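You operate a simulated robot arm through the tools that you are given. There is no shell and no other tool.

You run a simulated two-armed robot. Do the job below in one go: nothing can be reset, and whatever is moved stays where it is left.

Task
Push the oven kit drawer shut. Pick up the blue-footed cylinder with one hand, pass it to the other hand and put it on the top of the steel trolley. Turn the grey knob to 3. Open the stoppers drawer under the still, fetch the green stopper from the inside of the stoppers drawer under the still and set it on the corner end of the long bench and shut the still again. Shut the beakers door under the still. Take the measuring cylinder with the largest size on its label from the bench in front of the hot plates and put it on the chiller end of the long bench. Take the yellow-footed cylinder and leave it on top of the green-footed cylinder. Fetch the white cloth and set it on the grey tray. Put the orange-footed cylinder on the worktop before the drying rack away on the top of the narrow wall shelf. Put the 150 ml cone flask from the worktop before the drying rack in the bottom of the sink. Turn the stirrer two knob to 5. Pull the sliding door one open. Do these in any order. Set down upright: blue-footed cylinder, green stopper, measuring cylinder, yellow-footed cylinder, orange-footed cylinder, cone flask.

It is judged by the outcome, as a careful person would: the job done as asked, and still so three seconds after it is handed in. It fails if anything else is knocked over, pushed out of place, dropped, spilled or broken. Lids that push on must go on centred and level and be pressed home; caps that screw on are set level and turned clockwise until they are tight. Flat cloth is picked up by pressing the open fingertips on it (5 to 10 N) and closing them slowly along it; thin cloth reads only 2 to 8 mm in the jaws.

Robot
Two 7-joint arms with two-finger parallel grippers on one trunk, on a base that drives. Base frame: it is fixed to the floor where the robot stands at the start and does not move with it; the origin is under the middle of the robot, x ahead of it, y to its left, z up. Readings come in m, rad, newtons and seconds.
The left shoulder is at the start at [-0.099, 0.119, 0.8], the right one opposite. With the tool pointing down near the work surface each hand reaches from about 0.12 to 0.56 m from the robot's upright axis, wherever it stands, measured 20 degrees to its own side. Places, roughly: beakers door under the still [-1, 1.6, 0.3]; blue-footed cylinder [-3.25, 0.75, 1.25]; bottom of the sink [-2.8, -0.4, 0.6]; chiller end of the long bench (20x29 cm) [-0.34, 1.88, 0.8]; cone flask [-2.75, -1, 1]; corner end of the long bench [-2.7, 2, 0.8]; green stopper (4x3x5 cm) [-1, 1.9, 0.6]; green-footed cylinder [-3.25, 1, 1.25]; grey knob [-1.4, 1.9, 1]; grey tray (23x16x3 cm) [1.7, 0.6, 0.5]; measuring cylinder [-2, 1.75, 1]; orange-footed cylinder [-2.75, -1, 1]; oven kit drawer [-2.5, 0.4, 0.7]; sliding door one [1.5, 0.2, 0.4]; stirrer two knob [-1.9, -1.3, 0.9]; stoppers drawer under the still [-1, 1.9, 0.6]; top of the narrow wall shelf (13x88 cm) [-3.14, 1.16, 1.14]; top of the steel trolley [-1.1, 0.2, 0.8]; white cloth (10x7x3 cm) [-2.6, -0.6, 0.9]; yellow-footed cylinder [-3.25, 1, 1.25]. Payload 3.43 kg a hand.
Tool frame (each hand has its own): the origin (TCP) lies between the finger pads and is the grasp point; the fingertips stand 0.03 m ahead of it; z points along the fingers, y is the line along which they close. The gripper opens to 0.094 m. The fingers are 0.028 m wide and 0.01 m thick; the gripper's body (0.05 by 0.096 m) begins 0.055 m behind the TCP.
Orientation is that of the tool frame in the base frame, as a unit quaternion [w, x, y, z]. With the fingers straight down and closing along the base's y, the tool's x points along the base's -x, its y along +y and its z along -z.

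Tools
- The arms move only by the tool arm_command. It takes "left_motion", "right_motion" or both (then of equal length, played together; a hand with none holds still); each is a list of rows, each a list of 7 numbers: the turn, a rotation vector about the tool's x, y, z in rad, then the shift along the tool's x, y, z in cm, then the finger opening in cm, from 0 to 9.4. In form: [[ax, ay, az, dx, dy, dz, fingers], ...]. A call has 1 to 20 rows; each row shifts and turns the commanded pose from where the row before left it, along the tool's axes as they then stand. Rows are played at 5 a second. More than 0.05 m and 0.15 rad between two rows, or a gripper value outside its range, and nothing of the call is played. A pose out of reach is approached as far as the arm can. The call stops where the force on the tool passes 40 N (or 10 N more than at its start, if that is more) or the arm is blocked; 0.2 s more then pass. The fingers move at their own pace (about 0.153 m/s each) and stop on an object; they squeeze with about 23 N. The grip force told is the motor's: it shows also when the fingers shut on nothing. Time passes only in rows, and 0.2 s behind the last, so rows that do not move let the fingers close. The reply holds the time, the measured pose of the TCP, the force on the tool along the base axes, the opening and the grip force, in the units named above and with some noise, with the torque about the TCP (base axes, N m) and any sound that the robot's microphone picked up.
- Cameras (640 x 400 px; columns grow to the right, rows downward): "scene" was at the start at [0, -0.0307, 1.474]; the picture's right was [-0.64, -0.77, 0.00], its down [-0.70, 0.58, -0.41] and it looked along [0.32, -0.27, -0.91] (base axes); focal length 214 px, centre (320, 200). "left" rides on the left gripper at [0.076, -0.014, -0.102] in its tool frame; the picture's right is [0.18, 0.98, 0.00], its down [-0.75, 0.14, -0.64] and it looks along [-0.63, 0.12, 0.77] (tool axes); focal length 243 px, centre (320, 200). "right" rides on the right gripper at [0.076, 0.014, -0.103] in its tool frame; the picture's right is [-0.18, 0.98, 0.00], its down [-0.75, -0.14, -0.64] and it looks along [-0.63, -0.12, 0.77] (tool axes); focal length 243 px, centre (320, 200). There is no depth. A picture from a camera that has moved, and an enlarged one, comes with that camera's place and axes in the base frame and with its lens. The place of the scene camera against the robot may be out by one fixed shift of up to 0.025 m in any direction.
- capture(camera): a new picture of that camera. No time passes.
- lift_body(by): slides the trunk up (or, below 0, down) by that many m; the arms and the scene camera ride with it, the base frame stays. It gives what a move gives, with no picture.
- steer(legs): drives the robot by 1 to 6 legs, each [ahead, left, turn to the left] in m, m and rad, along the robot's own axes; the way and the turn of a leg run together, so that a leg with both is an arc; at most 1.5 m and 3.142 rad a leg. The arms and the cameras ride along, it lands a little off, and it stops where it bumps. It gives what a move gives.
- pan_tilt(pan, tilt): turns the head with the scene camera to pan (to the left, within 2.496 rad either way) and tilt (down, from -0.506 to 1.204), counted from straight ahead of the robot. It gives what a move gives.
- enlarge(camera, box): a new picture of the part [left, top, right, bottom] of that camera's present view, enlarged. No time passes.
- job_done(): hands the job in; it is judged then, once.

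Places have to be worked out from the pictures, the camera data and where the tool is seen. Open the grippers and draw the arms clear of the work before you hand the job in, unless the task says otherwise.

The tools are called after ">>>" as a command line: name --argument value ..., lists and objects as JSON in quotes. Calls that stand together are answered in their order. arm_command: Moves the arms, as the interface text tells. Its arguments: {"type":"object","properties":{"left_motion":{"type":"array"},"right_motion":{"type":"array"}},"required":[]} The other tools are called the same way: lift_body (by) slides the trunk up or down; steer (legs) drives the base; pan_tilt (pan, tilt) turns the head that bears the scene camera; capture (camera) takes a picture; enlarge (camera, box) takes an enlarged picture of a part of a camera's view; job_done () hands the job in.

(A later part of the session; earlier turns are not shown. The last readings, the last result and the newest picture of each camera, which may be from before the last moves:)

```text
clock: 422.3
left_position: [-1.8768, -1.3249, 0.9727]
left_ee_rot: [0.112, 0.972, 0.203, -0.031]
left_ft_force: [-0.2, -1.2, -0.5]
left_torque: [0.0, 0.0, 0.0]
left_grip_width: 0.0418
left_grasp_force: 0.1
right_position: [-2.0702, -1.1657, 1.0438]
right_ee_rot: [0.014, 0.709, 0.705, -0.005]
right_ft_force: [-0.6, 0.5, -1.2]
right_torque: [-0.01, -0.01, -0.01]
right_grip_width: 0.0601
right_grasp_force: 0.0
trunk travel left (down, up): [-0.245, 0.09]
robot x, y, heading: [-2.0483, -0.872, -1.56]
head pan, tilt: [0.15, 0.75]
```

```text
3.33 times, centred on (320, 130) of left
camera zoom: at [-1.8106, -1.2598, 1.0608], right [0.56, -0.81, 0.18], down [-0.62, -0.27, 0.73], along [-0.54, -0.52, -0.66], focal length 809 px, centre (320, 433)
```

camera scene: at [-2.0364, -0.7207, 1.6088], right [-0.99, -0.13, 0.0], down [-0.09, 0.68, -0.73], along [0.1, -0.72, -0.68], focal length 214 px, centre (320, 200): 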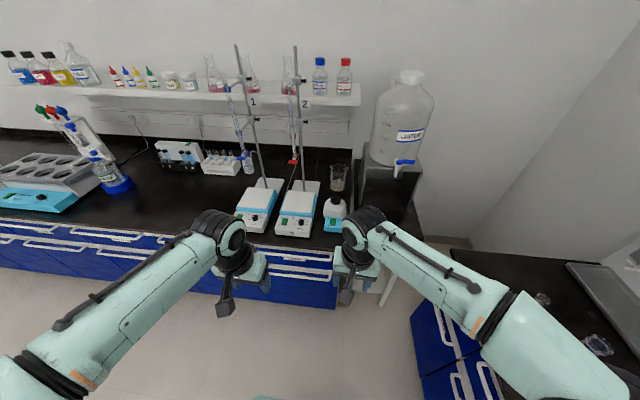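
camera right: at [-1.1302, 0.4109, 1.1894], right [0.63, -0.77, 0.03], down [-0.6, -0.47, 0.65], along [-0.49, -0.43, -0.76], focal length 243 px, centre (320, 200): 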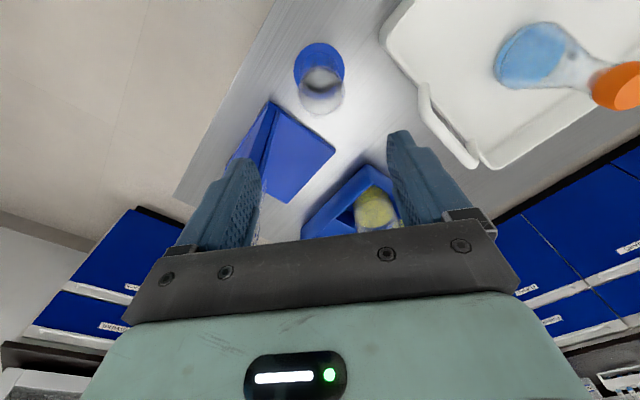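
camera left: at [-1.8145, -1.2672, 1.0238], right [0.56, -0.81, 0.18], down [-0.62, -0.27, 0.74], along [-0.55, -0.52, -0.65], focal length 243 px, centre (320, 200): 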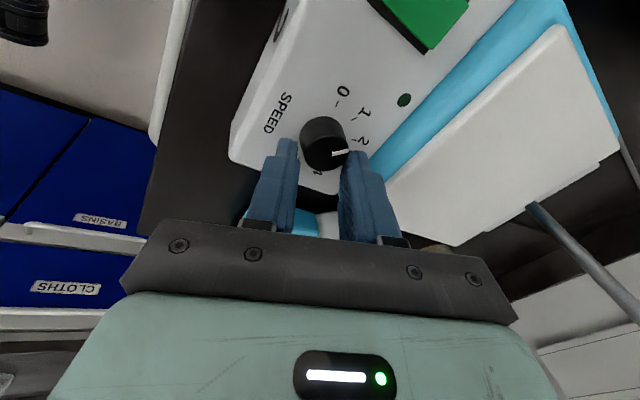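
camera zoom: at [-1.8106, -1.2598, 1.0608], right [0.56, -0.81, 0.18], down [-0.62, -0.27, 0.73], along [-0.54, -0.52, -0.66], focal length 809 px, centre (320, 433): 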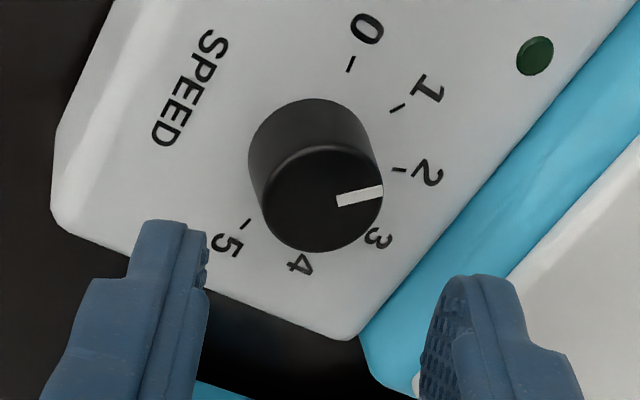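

One row exceeded the turn limit; I resend with smaller steps.

>>> arm_command --left_motion '[[0, 0, -0.145, 0, 0, 0, 4.4], [0, 0, -0.145, 0, 0, 0, 4.4], [0, 0, -0.145, 0, 0, 0, 4.4], [0, 0, -0.145, 0, 0, 0, 4.4], [0, 0, -0.145, 0, 0, 0, 4.4], [0, 0, -0.145, 0, 0, 0, 4.4], [0, 0, -0.145, 0, 0, 0, 4.4], [0, 0, -0.147, 0, 0, 0, 4.4], [0, 0, 0, 0, 0.4, 0, 4.4]]'

>>> enlarge --camera "left" --box '[240, 70, 400, 190]'

```text
clock: 424.3
left_position: [-1.8724, -1.3245, 0.9719]
left_ee_rot: [0.075, 0.701, 0.704, -0.088]
left_ft_force: [-0.5, -0.1, 0.3]
left_torque: [0.03, 0.06, 0.02]
left_grip_width: 0.0441
left_grasp_force: 0.1
right_position: [-2.0684, -1.1654, 1.0432]
right_ee_rot: [0.014, 0.709, 0.705, -0.006]
right_ft_force: [0.0, -0.3, -0.4]
right_torque: [0.01, 0.02, -0.02]
right_grip_width: 0.0599
right_grasp_force: 0.1
trunk travel left (down, up): [-0.245, 0.09]
robot x, y, heading: [-2.0477, -0.8711, -1.56]
head pan, tilt: [0.15, 0.75]
```

```text
3.33 times, centred on (320, 130) of left
camera zoom: at [-1.8858, -1.2274, 1.0544], right [0.98, 0.18, -0.06], down [0.16, -0.59, 0.8], along [0.11, -0.79, -0.6], focal length 809 px, centre (320, 433)
```

zoom: 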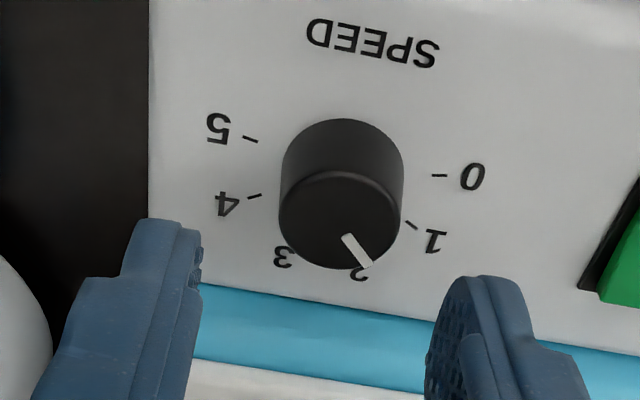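

I shift 4 mm to +x, advance, grip, and turn again.

>>> arm_command --left_motion '[[0, 0, 0, 0, 0.38, 0, 4.4], [0, 0, 0, 0, 0, 2, 4.4], [0, 0, 0, 0, 0, 1.6, 4.4], [0, 0, 0, 0, 0, 0, 0], [0, 0, 0, 0, 0, 0, 0], [0, 0, 0, 0, 0, 0, 0]]'

```text
clock: 425.7
left_position: [-1.8692, -1.3324, 0.9388]
left_ee_rot: [0.076, 0.701, 0.704, -0.088]
left_ft_force: [0.9, 1.5, 0.4]
left_torque: [0.43, -0.01, 0.0]
left_grip_width: 0.0257
left_grasp_force: 44.8
right_position: [-2.0687, -1.1667, 1.0442]
right_ee_rot: [0.014, 0.709, 0.705, -0.006]
right_ft_force: [-0.5, 1.6, -0.5]
right_torque: [0.01, 0.02, -0.01]
right_grip_width: 0.0603
right_grasp_force: 0.0
trunk travel left (down, up): [-0.245, 0.09]
robot x, y, heading: [-2.0436, -0.8671, -1.561]
head pan, tilt: [0.15, 0.75]
```

Centred grip with almost no side load. I turn another ~66°.

>>> arm_command --left_motion '[[0, 0, 0.144, 0, 0, 0, 0], [0, 0, 0.144, 0, 0, 0, 0], [0, 0, 0.144, 0, 0, 0, 0], [0, 0, 0.144, 0, 0, 0, 0], [0, 0, 0.144, 0, 0, 0, 0], [0, 0, 0.144, 0, 0, 0, 0], [0, 0, 0.144, 0, 0, 0, 0], [0, 0, 0.144, 0, 0, 0, 0]]'

>>> arm_command --left_motion '[[0, 0, 0, 0, 0, 0, 4.2], [0, 0, 0, 0, 0, 0, 4.2], [0, 0, 0, 0, 0, -2, 4.2], [0, 0, 0, 0, 0, -2, 4.2]]'

>>> enlarge --camera "left" --box '[240, 70, 400, 190]'

```text
clock: 427.5
left_position: [-1.8746, -1.3295, 0.9391]
left_ee_rot: [0.11, 0.972, 0.206, -0.035]
left_ft_force: [-19.2, 23.0, 5.6]
left_torque: [0.72, 1.97, 0.01]
left_grip_width: 0.0273
left_grasp_force: 45.1
right_position: [-2.0701, -1.1648, 1.0443]
right_ee_rot: [0.015, 0.709, 0.705, -0.006]
right_ft_force: [0.1, 0.9, 0.0]
right_torque: [0.01, -0.03, 0.0]
right_grip_width: 0.0598
right_grasp_force: 0.1
trunk travel left (down, up): [-0.245, 0.09]
robot x, y, heading: [-2.0457, -0.8725, -1.562]
head pan, tilt: [0.15, 0.75]
```

```text
clock: 428.5
left_position: [-1.8683, -1.3247, 0.9769]
left_ee_rot: [0.111, 0.971, 0.208, -0.033]
left_ft_force: [0.0, -0.5, -1.7]
left_torque: [0.01, -0.03, -0.02]
left_grip_width: 0.042
left_grasp_force: 0.1
right_position: [-2.069, -1.1666, 1.043]
right_ee_rot: [0.014, 0.709, 0.705, -0.007]
right_ft_force: [-0.9, 0.5, 0.7]
right_torque: [0.02, -0.05, 0.02]
right_grip_width: 0.0601
right_grasp_force: 0.2
trunk travel left (down, up): [-0.245, 0.09]
robot x, y, heading: [-2.0448, -0.8678, -1.559]
head pan, tilt: [0.15, 0.75]
```

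```text
3.33 times, centred on (320, 130) of left
camera zoom: at [-1.8027, -1.2585, 1.0641], right [0.57, -0.8, 0.18], down [-0.62, -0.28, 0.74], along [-0.54, -0.53, -0.65], focal length 809 px, centre (320, 433)
```

zoom: 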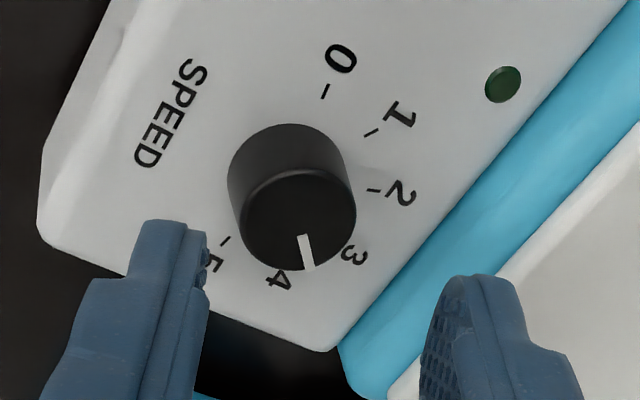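

Pointer at ~3.3 now. I unwind, recentre and do the last turn to 5.

>>> arm_command --left_motion '[[0, 0, -0.145, 0, 0, 0, 4.4], [0, 0, -0.145, 0, 0, 0, 4.4], [0, 0, -0.145, 0, 0, 0, 4.4], [0, 0, -0.145, 0, 0, 0, 4.4], [0, 0, -0.145, 0, 0, 0, 4.4], [0, 0, -0.145, 0, 0, 0, 4.4], [0, 0, -0.145, 0, 0, 0, 4.4], [0, 0, -0.145, 0, 0, 0, 4.4]]'

>>> enlarge --camera "left" --box '[240, 70, 400, 190]'

```text
clock: 430.3
left_position: [-1.869, -1.3238, 0.9757]
left_ee_rot: [0.075, 0.697, 0.707, -0.089]
left_ft_force: [0.0, -0.3, 0.4]
left_torque: [-0.02, 0.0, 0.0]
left_grip_width: 0.0438
left_grasp_force: 0.1
right_position: [-2.0693, -1.1665, 1.0438]
right_ee_rot: [0.013, 0.709, 0.705, -0.005]
right_ft_force: [0.4, 0.4, -0.3]
right_torque: [-0.01, -0.01, 0.0]
right_grip_width: 0.0602
right_grasp_force: 0.0
trunk travel left (down, up): [-0.245, 0.09]
robot x, y, heading: [-2.0443, -0.8725, -1.562]
head pan, tilt: [0.15, 0.75]
```

```text
3.33 times, centred on (320, 130) of left
camera zoom: at [-1.8836, -1.2275, 1.0579], right [0.98, 0.19, -0.06], down [0.16, -0.58, 0.8], along [0.11, -0.79, -0.6], focal length 809 px, centre (320, 433)
```

zoom: 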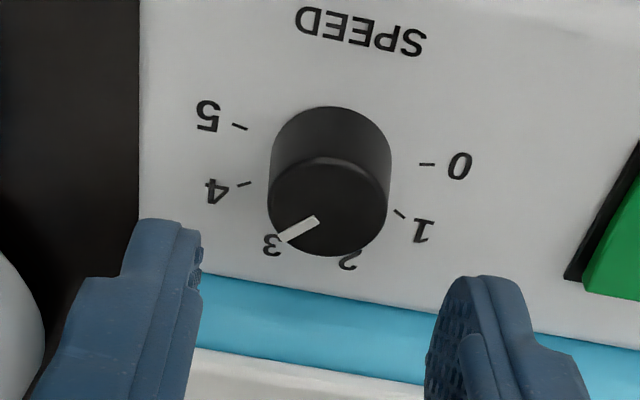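

Measured on the dial plane, the pointer is at ~3.8, so ~47° remain. I recentre 1.5 mm, grip, and turn 0.82 rad.

>>> arm_command --left_motion '[[0, 0, 0, 0, 0.15, 0, 4.4], [0, 0, 0, 0, 0, 2, 4.4], [0, 0, 0, 0, 0, 1.7, 4.4], [0, 0, 0, 0, 0, 0, 0], [0, 0, 0, 0, 0, 0, 0], [0, 0, 0, 0, 0, 0, 0]]'

>>> arm_command --left_motion '[[0, 0, 0.1367, 0, 0, 0, 0], [0, 0, 0.1367, 0, 0, 0, 0], [0, 0, 0.1367, 0, 0, 0, 0], [0, 0, 0.1367, 0, 0, 0, 0], [0, 0, 0.1367, 0, 0, 0, 0], [0, 0, 0.1367, 0, 0, 0, 0]]'

>>> arm_command --left_motion '[[0, 0, 0, 0, 0, 0, 4.2], [0, 0, 0, 0, 0, 0, 4.2], [0, 0, 0, 0, 0, -2, 4.2], [0, 0, 0, 0, 0, -2.5, 4.2]]'

>>> enlarge --camera "left" --box '[240, 70, 400, 190]'

```text
clock: 431.7
left_position: [-1.8696, -1.3332, 0.939]
left_ee_rot: [0.075, 0.699, 0.705, -0.089]
left_ft_force: [-7.0, 1.7, -0.9]
left_torque: [0.18, 0.42, -0.02]
left_grip_width: 0.0258
left_grasp_force: 45.6
right_position: [-2.0694, -1.1661, 1.0437]
right_ee_rot: [0.014, 0.709, 0.705, -0.007]
right_ft_force: [-0.1, 0.2, -0.3]
right_torque: [0.0, 0.01, 0.0]
right_grip_width: 0.06
right_grasp_force: 0.1
trunk travel left (down, up): [-0.245, 0.09]
robot x, y, heading: [-2.0473, -0.8702, -1.56]
head pan, tilt: [0.15, 0.75]
```

```text
clock: 433.1
left_position: [-1.8734, -1.3297, 0.9412]
left_ee_rot: [0.103, 0.923, 0.368, -0.053]
left_ft_force: [-18.9, 21.2, -4.5]
left_torque: [-0.05, 1.63, 0.0]
left_grip_width: 0.0265
left_grasp_force: 45.4
right_position: [-2.0709, -1.1637, 1.0428]
right_ee_rot: [0.015, 0.709, 0.705, -0.006]
right_ft_force: [0.0, -0.5, -0.1]
right_torque: [0.0, 0.0, 0.0]
right_grip_width: 0.06
right_grasp_force: 0.0
trunk travel left (down, up): [-0.245, 0.09]
robot x, y, heading: [-2.0467, -0.8707, -1.563]
head pan, tilt: [0.15, 0.75]
```

```text
clock: 434.1
left_position: [-1.8687, -1.3246, 0.9856]
left_ee_rot: [0.105, 0.922, 0.37, -0.05]
left_ft_force: [0.1, -0.6, -0.3]
left_torque: [0.0, 0.01, -0.01]
left_grip_width: 0.042
left_grasp_force: 0.1
right_position: [-2.0697, -1.1656, 1.0439]
right_ee_rot: [0.015, 0.709, 0.705, -0.005]
right_ft_force: [0.2, -0.9, -0.1]
right_torque: [0.02, 0.0, 0.01]
right_grip_width: 0.0602
right_grasp_force: 0.0
trunk travel left (down, up): [-0.245, 0.09]
robot x, y, heading: [-2.0452, -0.8688, -1.561]
head pan, tilt: [0.15, 0.75]
```

```text
3.33 times, centred on (320, 130) of left
camera zoom: at [-1.8223, -1.2402, 1.0694], right [0.81, -0.57, 0.12], down [-0.44, -0.46, 0.78], along [-0.39, -0.68, -0.62], focal length 809 px, centre (320, 433)
```

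zoom: 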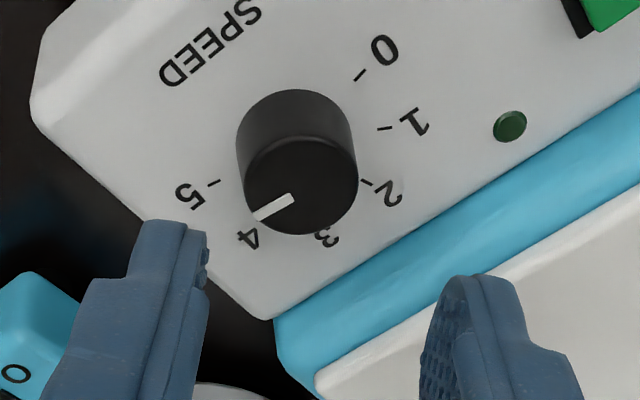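

Plane geometry says the pointer matches mark 5. I retract the left hand and verify with the head camera.

>>> arm_command --left_motion '[[0, 0, -0.137, 0, 0, -2, 4.4], [0, 0, -0.137, 0, 0, -2, 4.4], [0, 0, -0.137, 0, 0, -2, 4.4], [0, 0, -0.137, 0, 0, -2, 4.4], [0, 0, -0.137, 0, 0, 0, 4.4], [0, 0, -0.137, 0, 0, 0, 4.4], [0, 0.11, 0, 4, 0, 0, 4.4], [0, 0.11, 0, 4, 0, 0, 4.4], [0, 0, 0, 4, 0, 0, 4.4], [0, 0, 0, 4, 0, 0, 4.4]]'

>>> enlarge --camera "scene" --box '[265, 215, 335, 270]'

>>> capture --camera "left"

```text
clock: 436.3
left_position: [-1.8691, -1.1446, 1.0449]
left_ee_rot: [-0.002, 0.702, 0.712, -0.011]
left_ft_force: [0.1, 0.9, -1.1]
left_torque: [-0.04, -0.01, -0.03]
left_grip_width: 0.0442
left_grasp_force: 0.1
right_position: [-2.0694, -1.1656, 1.0438]
right_ee_rot: [0.014, 0.709, 0.705, -0.006]
right_ft_force: [1.0, 0.6, -0.9]
right_torque: [-0.03, 0.02, 0.03]
right_grip_width: 0.0598
right_grasp_force: 0.0
trunk travel left (down, up): [-0.245, 0.09]
robot x, y, heading: [-2.0449, -0.8713, -1.561]
head pan, tilt: [0.15, 0.75]
```

```text
7.27 times, centred on (300, 242) of scene
camera zoom: at [-2.0359, -0.8993, 1.5228], right [-0.99, -0.16, 0.0], down [-0.11, 0.67, -0.73], along [0.12, -0.72, -0.68], focal length 1560 px, centre (466, -109)
```

zoom: 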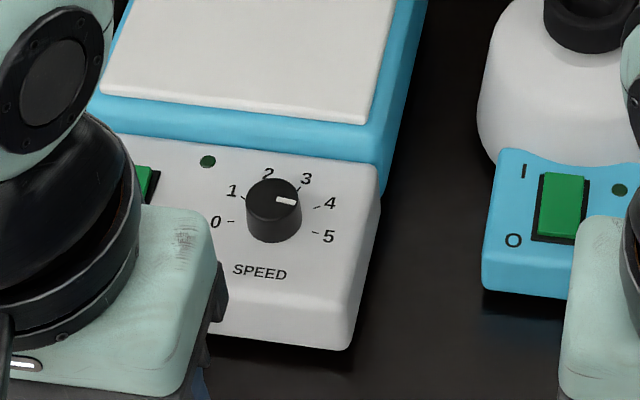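

```text
taken
camera left: at [-1.8824, -1.0672, 1.1472], right [0.98, 0.2, -0.02], down [0.16, -0.74, 0.65], along [0.11, -0.64, -0.76], focal length 243 px, centre (320, 200)
```

left: 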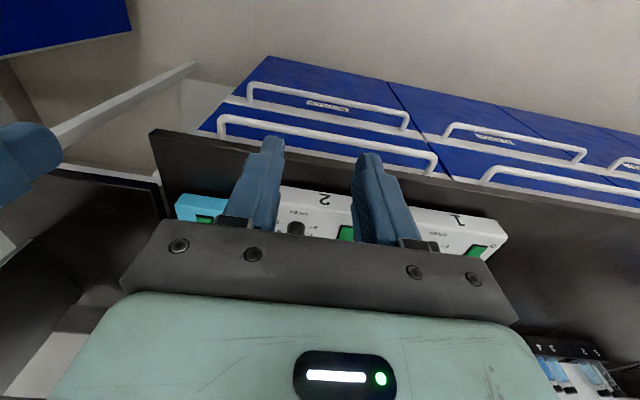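

Pointer looks at 5. I zoom tighter to be sure.

>>> enlarge --camera "scene" --box '[285, 232, 315, 252]'

```text
16.00 times, centred on (300, 242) of scene
camera zoom: at [-2.0359, -0.8993, 1.5228], right [-0.99, -0.16, 0.0], down [-0.11, 0.67, -0.73], along [0.12, -0.72, -0.68], focal length 3432 px, centre (640, -472)
```

zoom: 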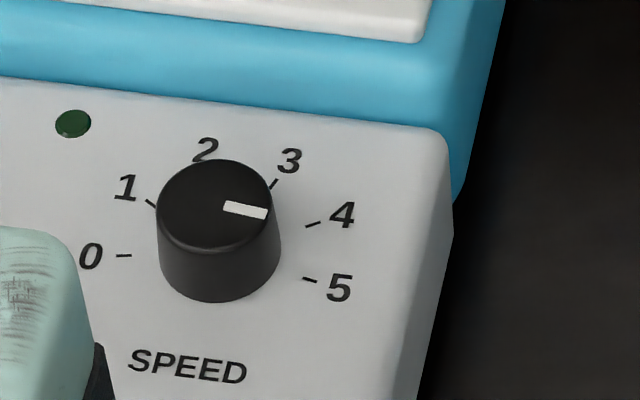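

Stirrer two reads ~4.9–5: done. Now I back up a little and turn right to face the sink worktop.

>>> steer --legs '[[-0.12, 0, 0], [0, 0, -1.571]]'

>>> pan_tilt --pan 0.0 --tilt 0.75

>>> capture --camera "scene"

>>> enlarge --camera "scene" --box '[200, 130, 400, 280]'

```text
clock: 441.3
left_position: [-2.319, -0.9299, 1.0466]
left_ee_rot: [-0.01, 1.0, 0.016, -0.006]
left_ft_force: [0.3, -0.6, 0.6]
left_torque: [0.01, 0.01, -0.01]
left_grip_width: 0.044
left_grasp_force: 0.0
right_position: [-2.3427, -0.7311, 1.0427]
right_ee_rot: [0.006, 1.0, 0.007, -0.014]
right_ft_force: [0.2, 0.1, 0.1]
right_torque: [-0.04, 0.0, -0.01]
right_grip_width: 0.0602
right_grasp_force: 0.0
trunk travel left (down, up): [-0.245, 0.09]
robot x, y, heading: [-2.0451, -0.7451, -3.118]
head pan, tilt: [0.15, 0.75]
```

```text
clock: 442.0
left_position: [-2.3191, -0.9317, 1.0448]
left_ee_rot: [-0.009, 1.0, 0.014, -0.006]
left_ft_force: [-0.1, -0.1, -0.4]
left_torque: [0.0, 0.03, -0.01]
left_grip_width: 0.0441
left_grasp_force: 0.0
right_position: [-2.3427, -0.731, 1.0422]
right_ee_rot: [0.005, 1.0, 0.007, -0.014]
right_ft_force: [0.2, -0.7, 0.5]
right_torque: [-0.03, 0.01, 0.0]
right_grip_width: 0.06
right_grasp_force: 0.0
trunk travel left (down, up): [-0.245, 0.09]
robot x, y, heading: [-2.049, -0.753, -3.109]
head pan, tilt: [0.0, 0.75]
```

```text
taken
camera scene: at [-2.089, -0.7422, 1.5228], right [-0.03, 1.0, 0.0], down [0.68, 0.02, -0.73], along [-0.73, -0.02, -0.68], focal length 214 px, centre (320, 200)
```

scene: 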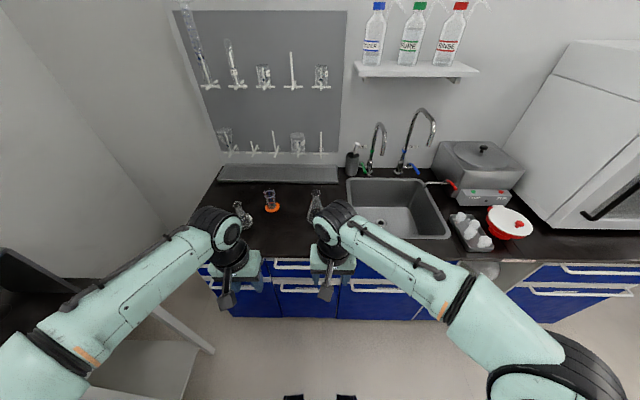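

```text
2.67 times, centred on (300, 205) of scene
camera zoom: at [-2.089, -0.7422, 1.5228], right [-0.03, 1.0, 0.0], down [0.68, 0.02, -0.73], along [-0.73, -0.02, -0.68], focal length 572 px, centre (373, 187)
```

zoom: 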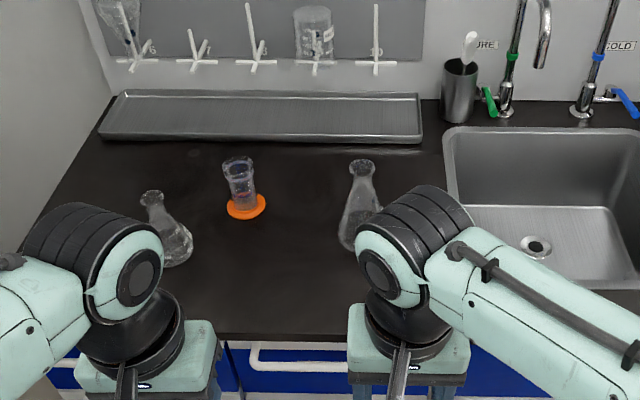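

The arms hide the flasks partly; I move both hands aside and read the flasks' sizes.

>>> arm_command --right_motion '[[0, 0, 0, 1, -4, -1, 6], [0, 0, 0, 1, -4, -1, 6], [0, 0, 0, 1, -4, -1, 6], [0, 0, 0, 1, -4, -1, 6]]' --left_motion '[[0, 0, 0, 2, 3, 0, 6], [0, 0, 0, 2, 3, 0, 6], [0, 0, 0, 2, 3, 0, 6], [0, 0, 0, 2, 3, 0, 6]]'

>>> enlarge --camera "scene" --box '[230, 180, 330, 250]'

>>> enlarge --camera "scene" --box '[225, 190, 265, 230]'

>>> enlarge --camera "scene" --box '[295, 185, 335, 225]'

```text
clock: 443.0
left_position: [-2.2369, -1.0493, 1.0427]
left_ee_rot: [-0.01, 1.0, 0.015, -0.006]
left_ft_force: [-0.7, -0.3, -0.2]
left_torque: [-0.02, 0.01, 0.02]
left_grip_width: 0.06
left_grasp_force: 0.1
right_position: [-2.3056, -0.5705, 1.0798]
right_ee_rot: [0.005, 1.0, 0.008, -0.014]
right_ft_force: [0.2, 0.0, 0.3]
right_torque: [0.01, -0.03, -0.04]
right_grip_width: 0.06
right_grasp_force: 0.1
trunk travel left (down, up): [-0.245, 0.09]
robot x, y, heading: [-2.0444, -0.7483, -3.116]
head pan, tilt: [0.0, 0.75]
```

```text
5.71 times, centred on (280, 215) of scene
camera zoom: at [-2.0879, -0.7419, 1.5228], right [-0.03, 1.0, 0.0], down [0.68, 0.02, -0.73], along [-0.73, -0.02, -0.68], focal length 1226 px, centre (549, 114)
```

zoom: 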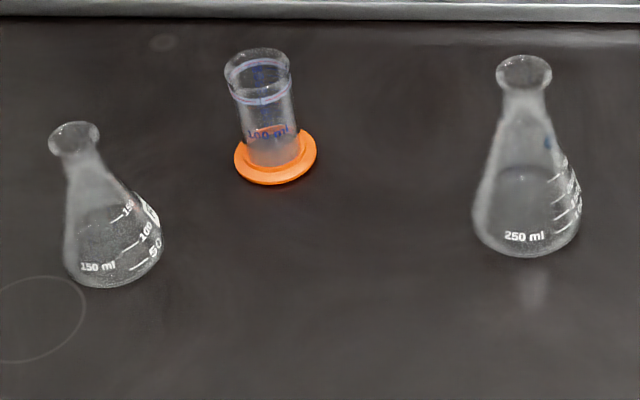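

```text
10.00 times, centred on (245, 210) of scene
camera zoom: at [-2.0879, -0.7419, 1.5228], right [-0.03, 1.0, 0.0], down [0.68, 0.02, -0.73], along [-0.73, -0.02, -0.68], focal length 2145 px, centre (1070, 100)
```

zoom: 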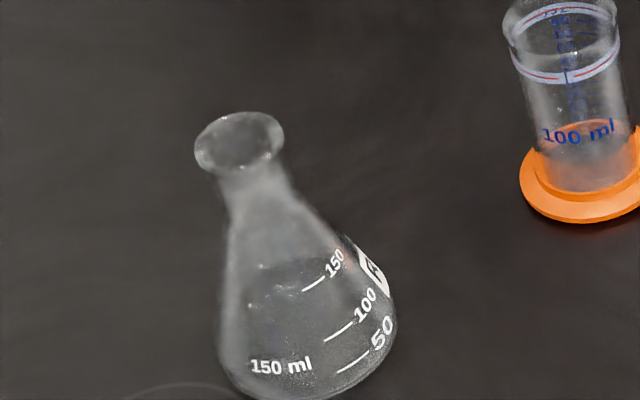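

```text
10.00 times, centred on (315, 205) of scene
camera zoom: at [-2.0879, -0.7419, 1.5228], right [-0.03, 1.0, 0.0], down [0.68, 0.02, -0.73], along [-0.73, -0.02, -0.68], focal length 2145 px, centre (370, 150)
```

zoom: 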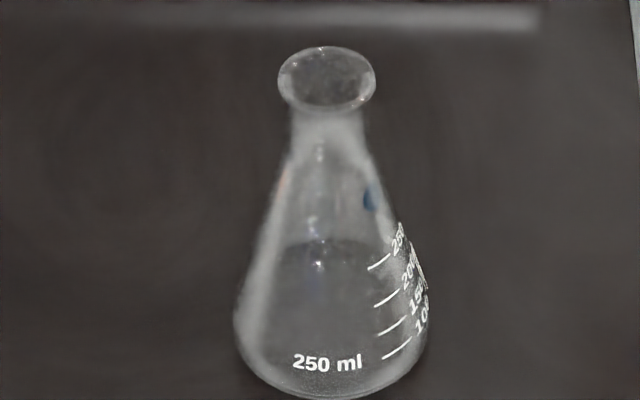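

The left flask is the 150 ml one. I drive closer so the left hand can reach it.

>>> steer --legs '[[0.19, 0.08, -0.025]]'

>>> capture --camera "left"

>>> capture --camera "scene"

```text
clock: 444.7
left_position: [-2.4364, -1.1266, 1.0431]
left_ee_rot: [-0.01, 1.0, 0.003, -0.007]
left_ft_force: [-1.2, 0.0, -0.3]
left_torque: [0.0, -0.03, 0.02]
left_grip_width: 0.0601
left_grasp_force: 0.1
right_position: [-2.4926, -0.6474, 1.081]
right_ee_rot: [0.004, 1.0, -0.006, -0.013]
right_ft_force: [-0.2, -0.3, -0.4]
right_torque: [-0.01, -0.02, 0.01]
right_grip_width: 0.0603
right_grasp_force: 0.2
trunk travel left (down, up): [-0.245, 0.09]
robot x, y, heading: [-2.2353, -0.8306, -3.141]
head pan, tilt: [0.0, 0.75]
```

```text
taken
camera left: at [-2.3585, -1.1143, 1.1438], right [0.19, -0.98, -0.02], down [-0.75, -0.16, 0.65], along [-0.64, -0.11, -0.76], focal length 243 px, centre (320, 200)
```

left: 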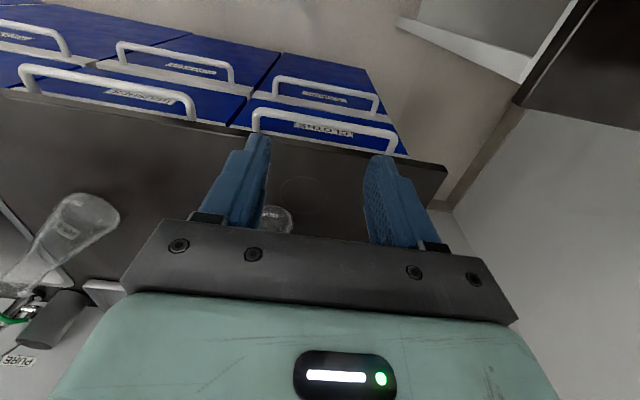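

```text
taken
camera scene: at [-2.2798, -0.8241, 1.5228], right [0.0, 1.0, 0.0], down [0.68, 0.0, -0.73], along [-0.73, 0.0, -0.68], focal length 214 px, centre (320, 200)
```

scene: 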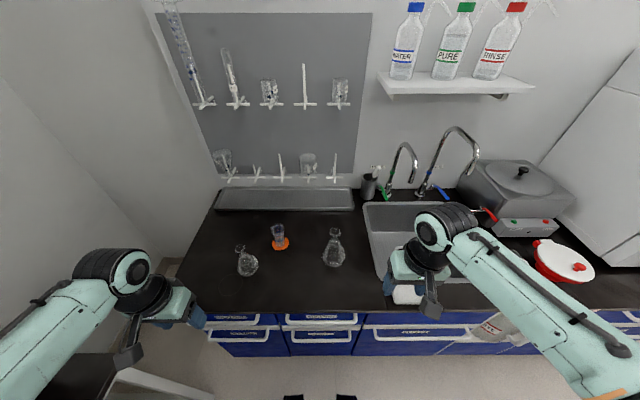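

The flask is ~4 cm to the right of the hand and further in. I move the left hand forward over it for a better view.

>>> arm_command --left_motion '[[0, 0, 0, -4, -1.2, -1, 7], [0, 0, 0, -4, -1.2, 0, 7], [0, 0, 0, -4, -1.2, 0, 7], [0, 0, 0, -4, 0, 0, 7]]'

>>> capture --camera "left"

```text
clock: 445.7
left_position: [-2.5987, -1.0902, 1.0543]
left_ee_rot: [-0.01, 1.0, 0.002, -0.005]
left_ft_force: [0.2, 0.1, 0.3]
left_torque: [0.0, 0.01, 0.0]
left_grip_width: 0.07
left_grasp_force: 0.2
right_position: [-2.4942, -0.6462, 1.0802]
right_ee_rot: [0.005, 1.0, -0.006, -0.014]
right_ft_force: [-0.3, -0.7, 0.1]
right_torque: [-0.03, -0.02, 0.01]
right_grip_width: 0.0602
right_grasp_force: 0.0
trunk travel left (down, up): [-0.245, 0.09]
robot x, y, heading: [-2.2384, -0.8317, -3.141]
head pan, tilt: [0.0, 0.75]
```

```text
taken
camera left: at [-2.5217, -1.0787, 1.1559], right [0.19, -0.98, -0.02], down [-0.75, -0.16, 0.65], along [-0.64, -0.11, -0.76], focal length 243 px, centre (320, 200)
```

left: 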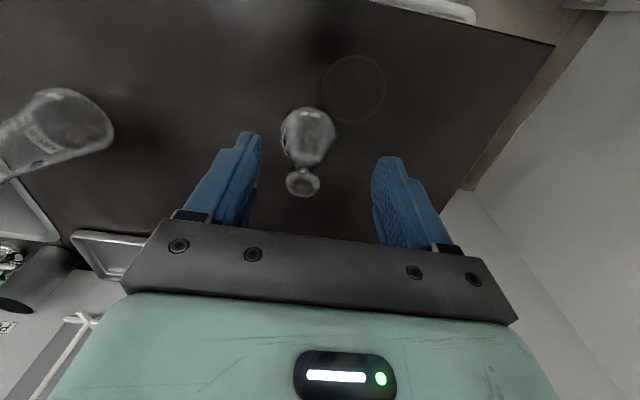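

Flask axis estimated at (-2.68, -1.085), rim z≈0.94. I move above it.

>>> arm_command --left_motion '[[0.01, 0.02, 0.002, -4, -0.3, 0, 7], [0, 0, 0, -4, -0.2, 1, 7]]'

>>> capture --camera "left"

```text
clock: 446.3
left_position: [-2.6796, -1.0882, 1.0455]
left_ee_rot: [-0.015, 1.0, 0.001, 0.004]
left_ft_force: [0.2, 0.4, 0.2]
left_torque: [-0.02, 0.01, -0.01]
left_grip_width: 0.0698
left_grasp_force: 0.0
right_position: [-2.4927, -0.6471, 1.0795]
right_ee_rot: [0.006, 1.0, -0.004, -0.013]
right_ft_force: [0.3, 0.9, 0.4]
right_torque: [0.0, -0.01, 0.0]
right_grip_width: 0.0599
right_grasp_force: 0.2
trunk travel left (down, up): [-0.245, 0.09]
robot x, y, heading: [-2.2401, -0.8281, -3.14]
head pan, tilt: [0.0, 0.75]
```

```text
taken
camera left: at [-2.6047, -1.0775, 1.1481], right [0.19, -0.98, -0.03], down [-0.76, -0.16, 0.63], along [-0.62, -0.1, -0.78], focal length 243 px, centre (320, 200)
```

left: 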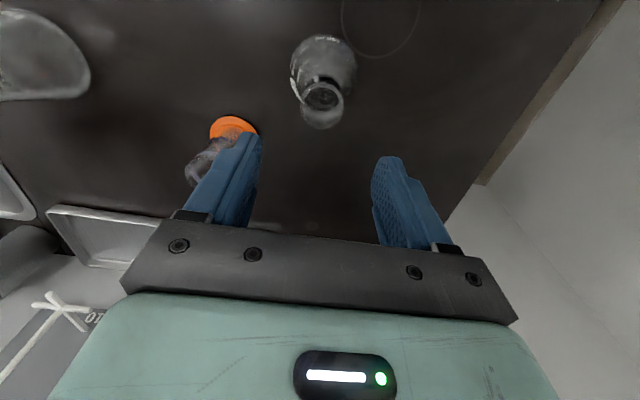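

Triangulation: flask axis (-2.657, -1.085), rim z≈0.968 (counter ≈0.855). I level the hand, shift back 2.2 cm and lower halfway.

>>> arm_command --left_motion '[[-0.03, -0.008, 0.002, 2.2, -0.2, 0, 6], [0, 0, 0, 0, 0, 2.5, 6], [0, 0, 0, 0, 0, 1.5, 6]]'

>>> capture --camera "left"

```text
clock: 447.1
left_position: [-2.6566, -1.0862, 1.0067]
left_ee_rot: [0.0, 1.0, 0.0, -0.001]
left_ft_force: [0.5, -0.1, -0.5]
left_torque: [0.0, -0.02, 0.0]
left_grip_width: 0.0601
left_grasp_force: 0.0
right_position: [-2.491, -0.648, 1.0805]
right_ee_rot: [0.005, 1.0, -0.005, -0.014]
right_ft_force: [0.1, 0.4, 0.3]
right_torque: [-0.03, -0.03, 0.01]
right_grip_width: 0.06
right_grasp_force: 0.2
trunk travel left (down, up): [-0.245, 0.09]
robot x, y, heading: [-2.2381, -0.8293, -3.143]
head pan, tilt: [0.0, 0.75]
```

```text
taken
camera left: at [-2.5804, -1.0719, 1.1084], right [0.18, -0.98, 0.0], down [-0.75, -0.14, 0.64], along [-0.63, -0.12, -0.77], focal length 243 px, centre (320, 200)
```

left: 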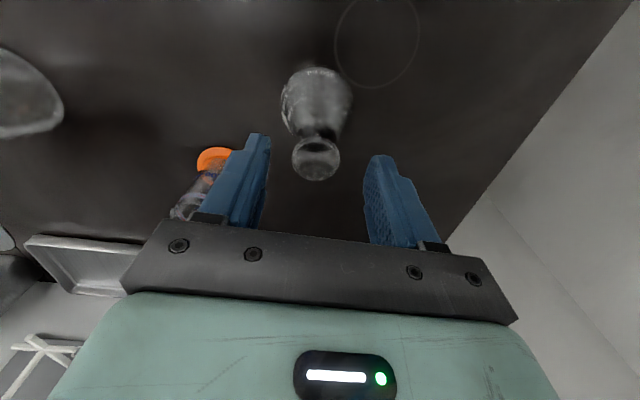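

Well aligned. I trim 2 mm, lower to neck height and close.

>>> arm_command --left_motion '[[0, 0, 0, 0, -0.25, 2.5, 6], [0, 0, 0, 0, 0, 2.5, 6], [0, 0, 0, 0, 0, 1.2, 6]]'

>>> capture --camera "left"

```text
clock: 447.9
left_position: [-2.6571, -1.0826, 0.9434]
left_ee_rot: [0.001, 1.0, 0.0, 0.001]
left_ft_force: [0.4, 0.1, 0.0]
left_torque: [-0.03, 0.01, -0.01]
left_grip_width: 0.06
left_grasp_force: 0.0
right_position: [-2.4917, -0.6463, 1.0808]
right_ee_rot: [0.004, 1.0, -0.006, -0.012]
right_ft_force: [0.4, -0.2, -0.9]
right_torque: [-0.01, 0.01, 0.02]
right_grip_width: 0.06
right_grasp_force: 0.0
trunk travel left (down, up): [-0.245, 0.09]
robot x, y, heading: [-2.2355, -0.8343, -3.136]
head pan, tilt: [0.0, 0.75]
```

```text
taken
camera left: at [-2.5804, -1.0685, 1.0455], right [0.18, -0.98, 0.0], down [-0.75, -0.14, 0.64], along [-0.63, -0.12, -0.77], focal length 243 px, centre (320, 200)
```

left: 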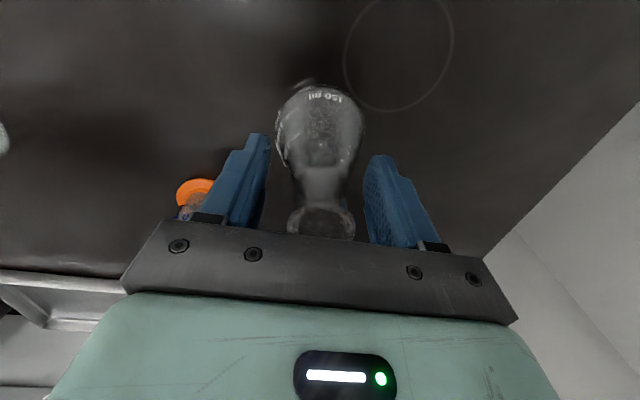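

The neck is between the fingers ("150 ml" visible). I close and lift.

>>> arm_command --left_motion '[[0, 0, 0, 0, 0, 0, 4], [0, 0, 0, 0, 0, 0, 2], [0, 0, 0, 0, 0, 0, 0], [0, 0, 0, 0, 0, 0, 0]]'

>>> arm_command --left_motion '[[0, 0, 0, 0, 0, -1, 0], [0, 0, 0, 0, 0, -2, 0], [0, 0, 0, 0, 0, -3, 0], [0, 0, 0, 0, 0, -4, 0]]'

>>> capture --camera "left"

```text
clock: 448.9
left_position: [-2.6568, -1.0817, 0.9439]
left_ee_rot: [0.0, 1.0, 0.0, -0.001]
left_ft_force: [-1.2, -1.0, -0.3]
left_torque: [-0.01, 0.05, -0.02]
left_grip_width: 0.0415
left_grasp_force: 22.9
right_position: [-2.4925, -0.6462, 1.0801]
right_ee_rot: [0.005, 1.0, -0.007, -0.013]
right_ft_force: [0.7, -1.4, 0.8]
right_torque: [0.02, 0.03, -0.03]
right_grip_width: 0.0601
right_grasp_force: 0.0
trunk travel left (down, up): [-0.245, 0.09]
robot x, y, heading: [-2.2384, -0.8332, -3.133]
head pan, tilt: [0.0, 0.75]
```

```text
clock: 449.9
left_position: [-2.6552, -1.0832, 1.0425]
left_ee_rot: [0.001, 1.0, 0.0, -0.001]
left_ft_force: [1.3, -0.2, -1.1]
left_torque: [0.01, -0.02, -0.02]
left_grip_width: 0.041
left_grasp_force: 22.9
right_position: [-2.4922, -0.6469, 1.0795]
right_ee_rot: [0.006, 1.0, -0.006, -0.014]
right_ft_force: [1.0, 0.6, -0.5]
right_torque: [-0.02, -0.02, 0.0]
right_grip_width: 0.0599
right_grasp_force: 0.1
trunk travel left (down, up): [-0.245, 0.09]
robot x, y, heading: [-2.2384, -0.8291, -3.137]
head pan, tilt: [0.0, 0.75]
```

```text
taken
camera left: at [-2.5787, -1.0694, 1.1447], right [0.18, -0.98, 0.0], down [-0.75, -0.14, 0.64], along [-0.63, -0.12, -0.77], focal length 243 px, centre (320, 200)
```

left: 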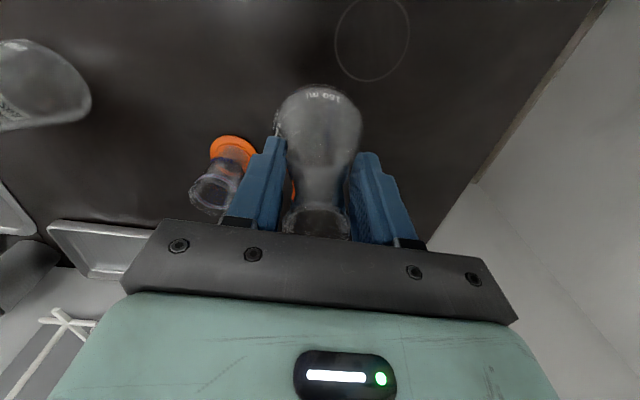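

Lifted securely. I retract the flask from over the counter before driving sideways to the sink.

>>> arm_command --left_motion '[[0, 0, 0, 3, 0, -2, 0], [0, 0, 0, 4, 0, -2, 0], [0, 0, 0, 4, 0, 0, 0], [0, 0, 0, 4, 0, 0, 0], [0, 0, 0, 4, 0, 0, 0]]' --right_motion '[[0, 0, 0, 3, 0, 0, 6], [0, 0, 0, 3, 0, 0, 6], [0, 0, 0, 3, 0, 0, 6], [0, 0, 0, 0, 0, 0, 6], [0, 0, 0, 0, 0, 0, 6]]'

>>> steer --legs '[[0, -0.48, 0]]'

>>> pan_tilt --pan 0.1 --tilt 0.8

>>> capture --camera "scene"

```text
clock: 451.1
left_position: [-2.4573, -1.0822, 1.0826]
left_ee_rot: [0.001, 1.0, 0.0, -0.001]
left_ft_force: [0.7, 0.4, 0.0]
left_torque: [-0.03, 0.02, -0.01]
left_grip_width: 0.0412
left_grasp_force: 22.6
right_position: [-2.4012, -0.6477, 1.0786]
right_ee_rot: [0.004, 1.0, -0.006, -0.014]
right_ft_force: [0.2, 0.2, -0.4]
right_torque: [0.0, 0.03, 0.0]
right_grip_width: 0.06
right_grasp_force: 0.0
trunk travel left (down, up): [-0.245, 0.09]
robot x, y, heading: [-2.2382, -0.8316, -3.137]
head pan, tilt: [0.0, 0.75]
```

```text
clock: 455.8
left_position: [-2.4623, -0.6, 1.0809]
left_ee_rot: [0.0, 1.0, 0.0, 0.0]
left_ft_force: [-0.1, 0.5, -1.2]
left_torque: [-0.03, -0.06, 0.0]
left_grip_width: 0.041
left_grasp_force: 22.9
right_position: [-2.4026, -0.1683, 1.0789]
right_ee_rot: [0.005, 1.0, -0.007, -0.013]
right_ft_force: [0.6, 0.1, -0.6]
right_torque: [0.0, 0.01, 0.01]
right_grip_width: 0.0599
right_grasp_force: 0.1
trunk travel left (down, up): [-0.245, 0.09]
robot x, y, heading: [-2.2368, -0.3516, -3.138]
head pan, tilt: [0.0, 0.75]
```

```text
clock: 456.5
left_position: [-2.4612, -0.601, 1.0826]
left_ee_rot: [0.001, 1.0, 0.0, 0.001]
left_ft_force: [0.2, 0.5, -1.6]
left_torque: [-0.01, 0.0, 0.02]
left_grip_width: 0.0407
left_grasp_force: 22.3
right_position: [-2.4027, -0.1689, 1.0779]
right_ee_rot: [0.005, 1.0, -0.006, -0.013]
right_ft_force: [0.0, -0.2, 0.2]
right_torque: [0.02, -0.01, 0.02]
right_grip_width: 0.0599
right_grasp_force: 0.0
trunk travel left (down, up): [-0.245, 0.09]
robot x, y, heading: [-2.2408, -0.3541, -3.139]
head pan, tilt: [0.099, 0.799]
```

```text
taken
camera scene: at [-2.2783, -0.3517, 1.5188], right [-0.1, 0.99, 0.0], down [0.71, 0.07, -0.7], along [-0.69, -0.07, -0.72], focal length 214 px, centre (320, 200)
```

scene: 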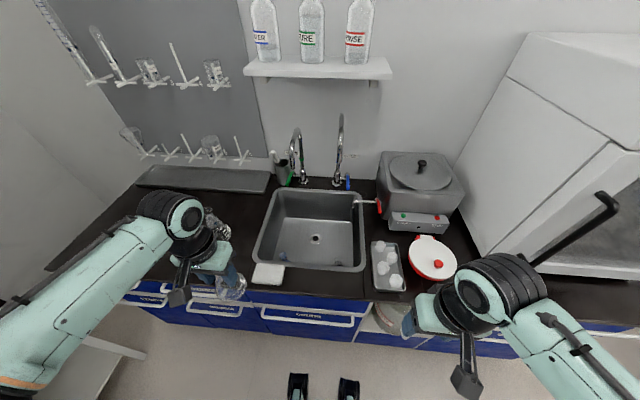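

I enlarge the sink to choose the landing spot.

>>> enlarge --camera "scene" --box '[230, 110, 400, 290]'

```text
2.22 times, centred on (315, 200) of scene
camera zoom: at [-2.2783, -0.3517, 1.5188], right [-0.1, 0.99, 0.0], down [0.71, 0.07, -0.7], along [-0.69, -0.07, -0.72], focal length 477 px, centre (331, 200)
```

zoom: 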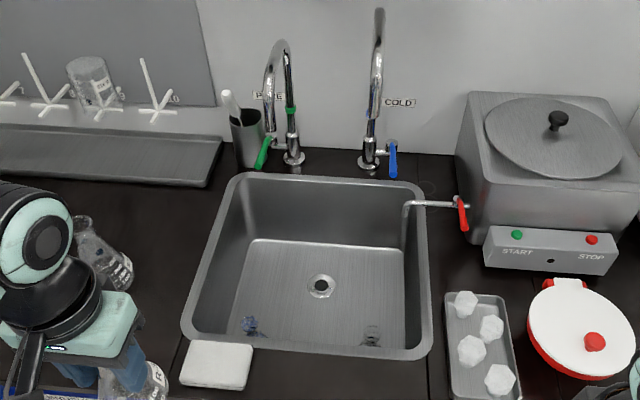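

Something small lies on the sink floor near the front; I zoom in on it.

>>> enlarge --camera "scene" --box '[270, 230, 350, 275]'

```text
8.00 times, centred on (310, 252) of scene
camera zoom: at [-2.2783, -0.3517, 1.5188], right [-0.1, 0.99, 0.0], down [0.71, 0.07, -0.7], along [-0.69, -0.07, -0.72], focal length 1716 px, centre (400, -220)
```

zoom: 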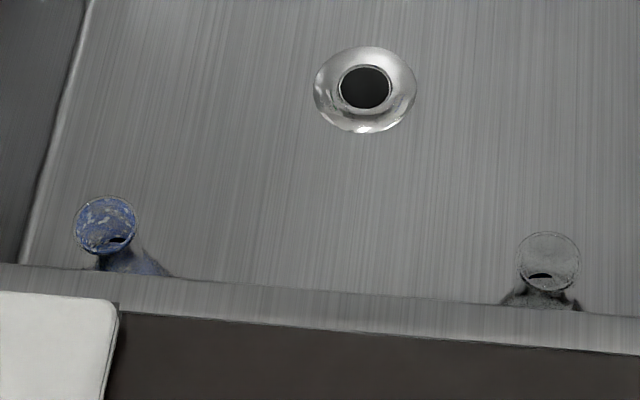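

Two glass flasks stand in the sink near its front wall, so I'll set the 150 ml flask further back-left at about (-2.80, -0.52). I move slightly closer and extend the flask over the sink.

>>> steer --legs '[[0.04, 0.03, 0]]'

>>> arm_command --left_motion '[[0, 0, 0, -4, -1, -1, 0], [0, 0, 0, -4, -1, -1, 0], [0, 0, 0, -4, -1, 0, 0], [0, 0, 0, -4, -1, 0, 0], [0, 0, 0, -4, -1, 0, 0], [0, 0, 0, -4, -1, 0, 0]]'

>>> capture --camera "left"

>>> capture --camera "scene"

```text
clock: 457.4
left_position: [-2.5017, -0.6317, 1.0819]
left_ee_rot: [0.0, 1.0, -0.001, 0.0]
left_ft_force: [-0.8, -0.5, -1.0]
left_torque: [0.0, -0.01, -0.01]
left_grip_width: 0.0408
left_grasp_force: 22.6
right_position: [-2.4432, -0.1977, 1.0777]
right_ee_rot: [0.005, 1.0, -0.006, -0.012]
right_ft_force: [0.3, -0.5, -0.9]
right_torque: [-0.02, -0.02, -0.01]
right_grip_width: 0.06
right_grasp_force: 0.2
trunk travel left (down, up): [-0.245, 0.09]
robot x, y, heading: [-2.2747, -0.3809, -3.133]
head pan, tilt: [0.099, 0.799]
```

```text
clock: 458.8
left_position: [-2.7278, -0.5723, 1.1018]
left_ee_rot: [0.0, 1.0, -0.001, 0.002]
left_ft_force: [0.1, 0.1, -1.0]
left_torque: [-0.01, 0.01, 0.01]
left_grip_width: 0.041
left_grasp_force: 23.0
left hand out of reach, approached as far as the arm can: row 6
right_position: [-2.4433, -0.1982, 1.0776]
right_ee_rot: [0.006, 1.0, -0.006, -0.013]
right_ft_force: [-0.2, 0.6, 0.1]
right_torque: [-0.01, -0.02, -0.01]
right_grip_width: 0.0598
right_grasp_force: 0.1
trunk travel left (down, up): [-0.245, 0.09]
robot x, y, heading: [-2.2783, -0.384, -3.143]
head pan, tilt: [0.099, 0.799]
```

```text
taken
camera left: at [-2.6535, -0.5597, 1.2046], right [0.18, -0.98, 0.0], down [-0.76, -0.14, 0.64], along [-0.63, -0.12, -0.77], focal length 243 px, centre (320, 200)
```

left: 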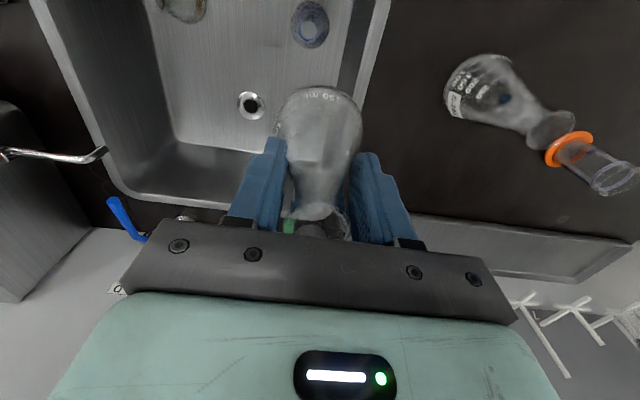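

```text
taken
camera scene: at [-2.3187, -0.3815, 1.5189], right [-0.1, 0.99, 0.0], down [0.71, 0.07, -0.7], along [-0.69, -0.07, -0.72], focal length 214 px, centre (320, 200)
```

scene: 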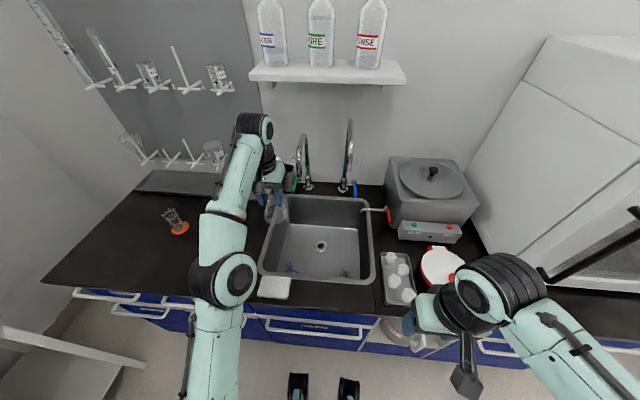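

Hand camera fixes the drain at (-2.85, -0.45) and the sink flasks near x≈-2.69. I move right 5.5 cm and start lowering into the sink toward (-2.80, -0.515).

>>> arm_command --left_motion '[[0, 0, 0, 0, -3, 1, 0], [0, 0, 0, 0, -2.6, 2, 0], [0, 0, 0, -1, 0, 3, 0], [0, 0, 0, -2, 0, 3, 0], [0, 0, 0, -2, 0, 2, 0]]'

>>> capture --camera "left"

>>> enlarge --camera "scene" --box '[220, 110, 400, 290]'

```text
clock: 460.0
left_position: [-2.7818, -0.5174, 0.9928]
left_ee_rot: [0.0, 1.0, 0.0, 0.0]
left_ft_force: [0.0, 0.0, -0.6]
left_torque: [-0.02, -0.01, -0.03]
left_grip_width: 0.041
left_grasp_force: 23.5
right_position: [-2.444, -0.1982, 1.0778]
right_ee_rot: [0.005, 1.0, -0.006, -0.013]
right_ft_force: [-0.3, 0.0, 0.4]
right_torque: [-0.03, 0.02, 0.0]
right_grip_width: 0.0599
right_grasp_force: 0.0
trunk travel left (down, up): [-0.245, 0.09]
robot x, y, heading: [-2.2803, -0.3807, -3.141]
head pan, tilt: [0.099, 0.799]
```

```text
taken
camera left: at [-2.7056, -0.5032, 1.0955], right [0.18, -0.98, 0.0], down [-0.75, -0.14, 0.64], along [-0.63, -0.12, -0.77], focal length 243 px, centre (320, 200)
```

left: 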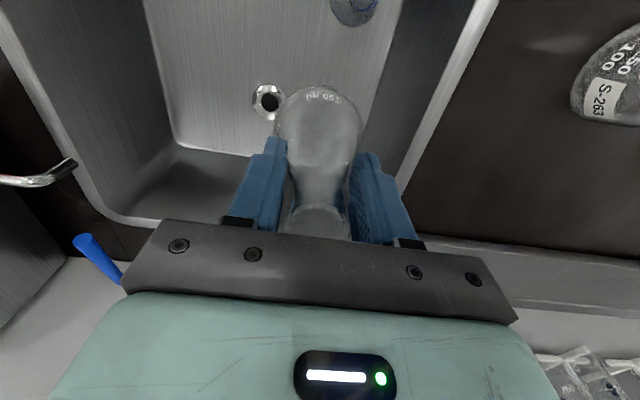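

```text
2.22 times, centred on (310, 200) of scene
camera zoom: at [-2.3189, -0.3818, 1.5188], right [-0.1, 0.99, 0.0], down [0.71, 0.07, -0.7], along [-0.69, -0.07, -0.72], focal length 477 px, centre (342, 200)
```

zoom: 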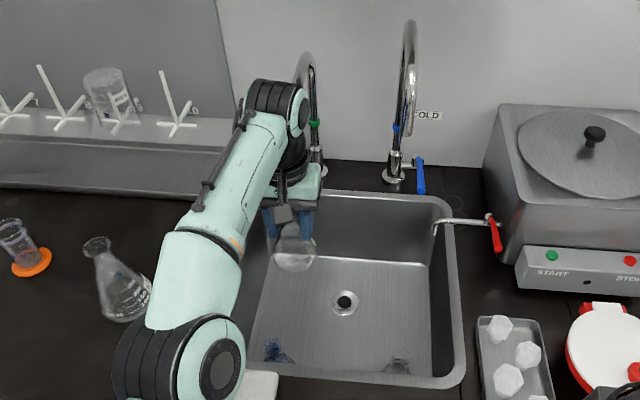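

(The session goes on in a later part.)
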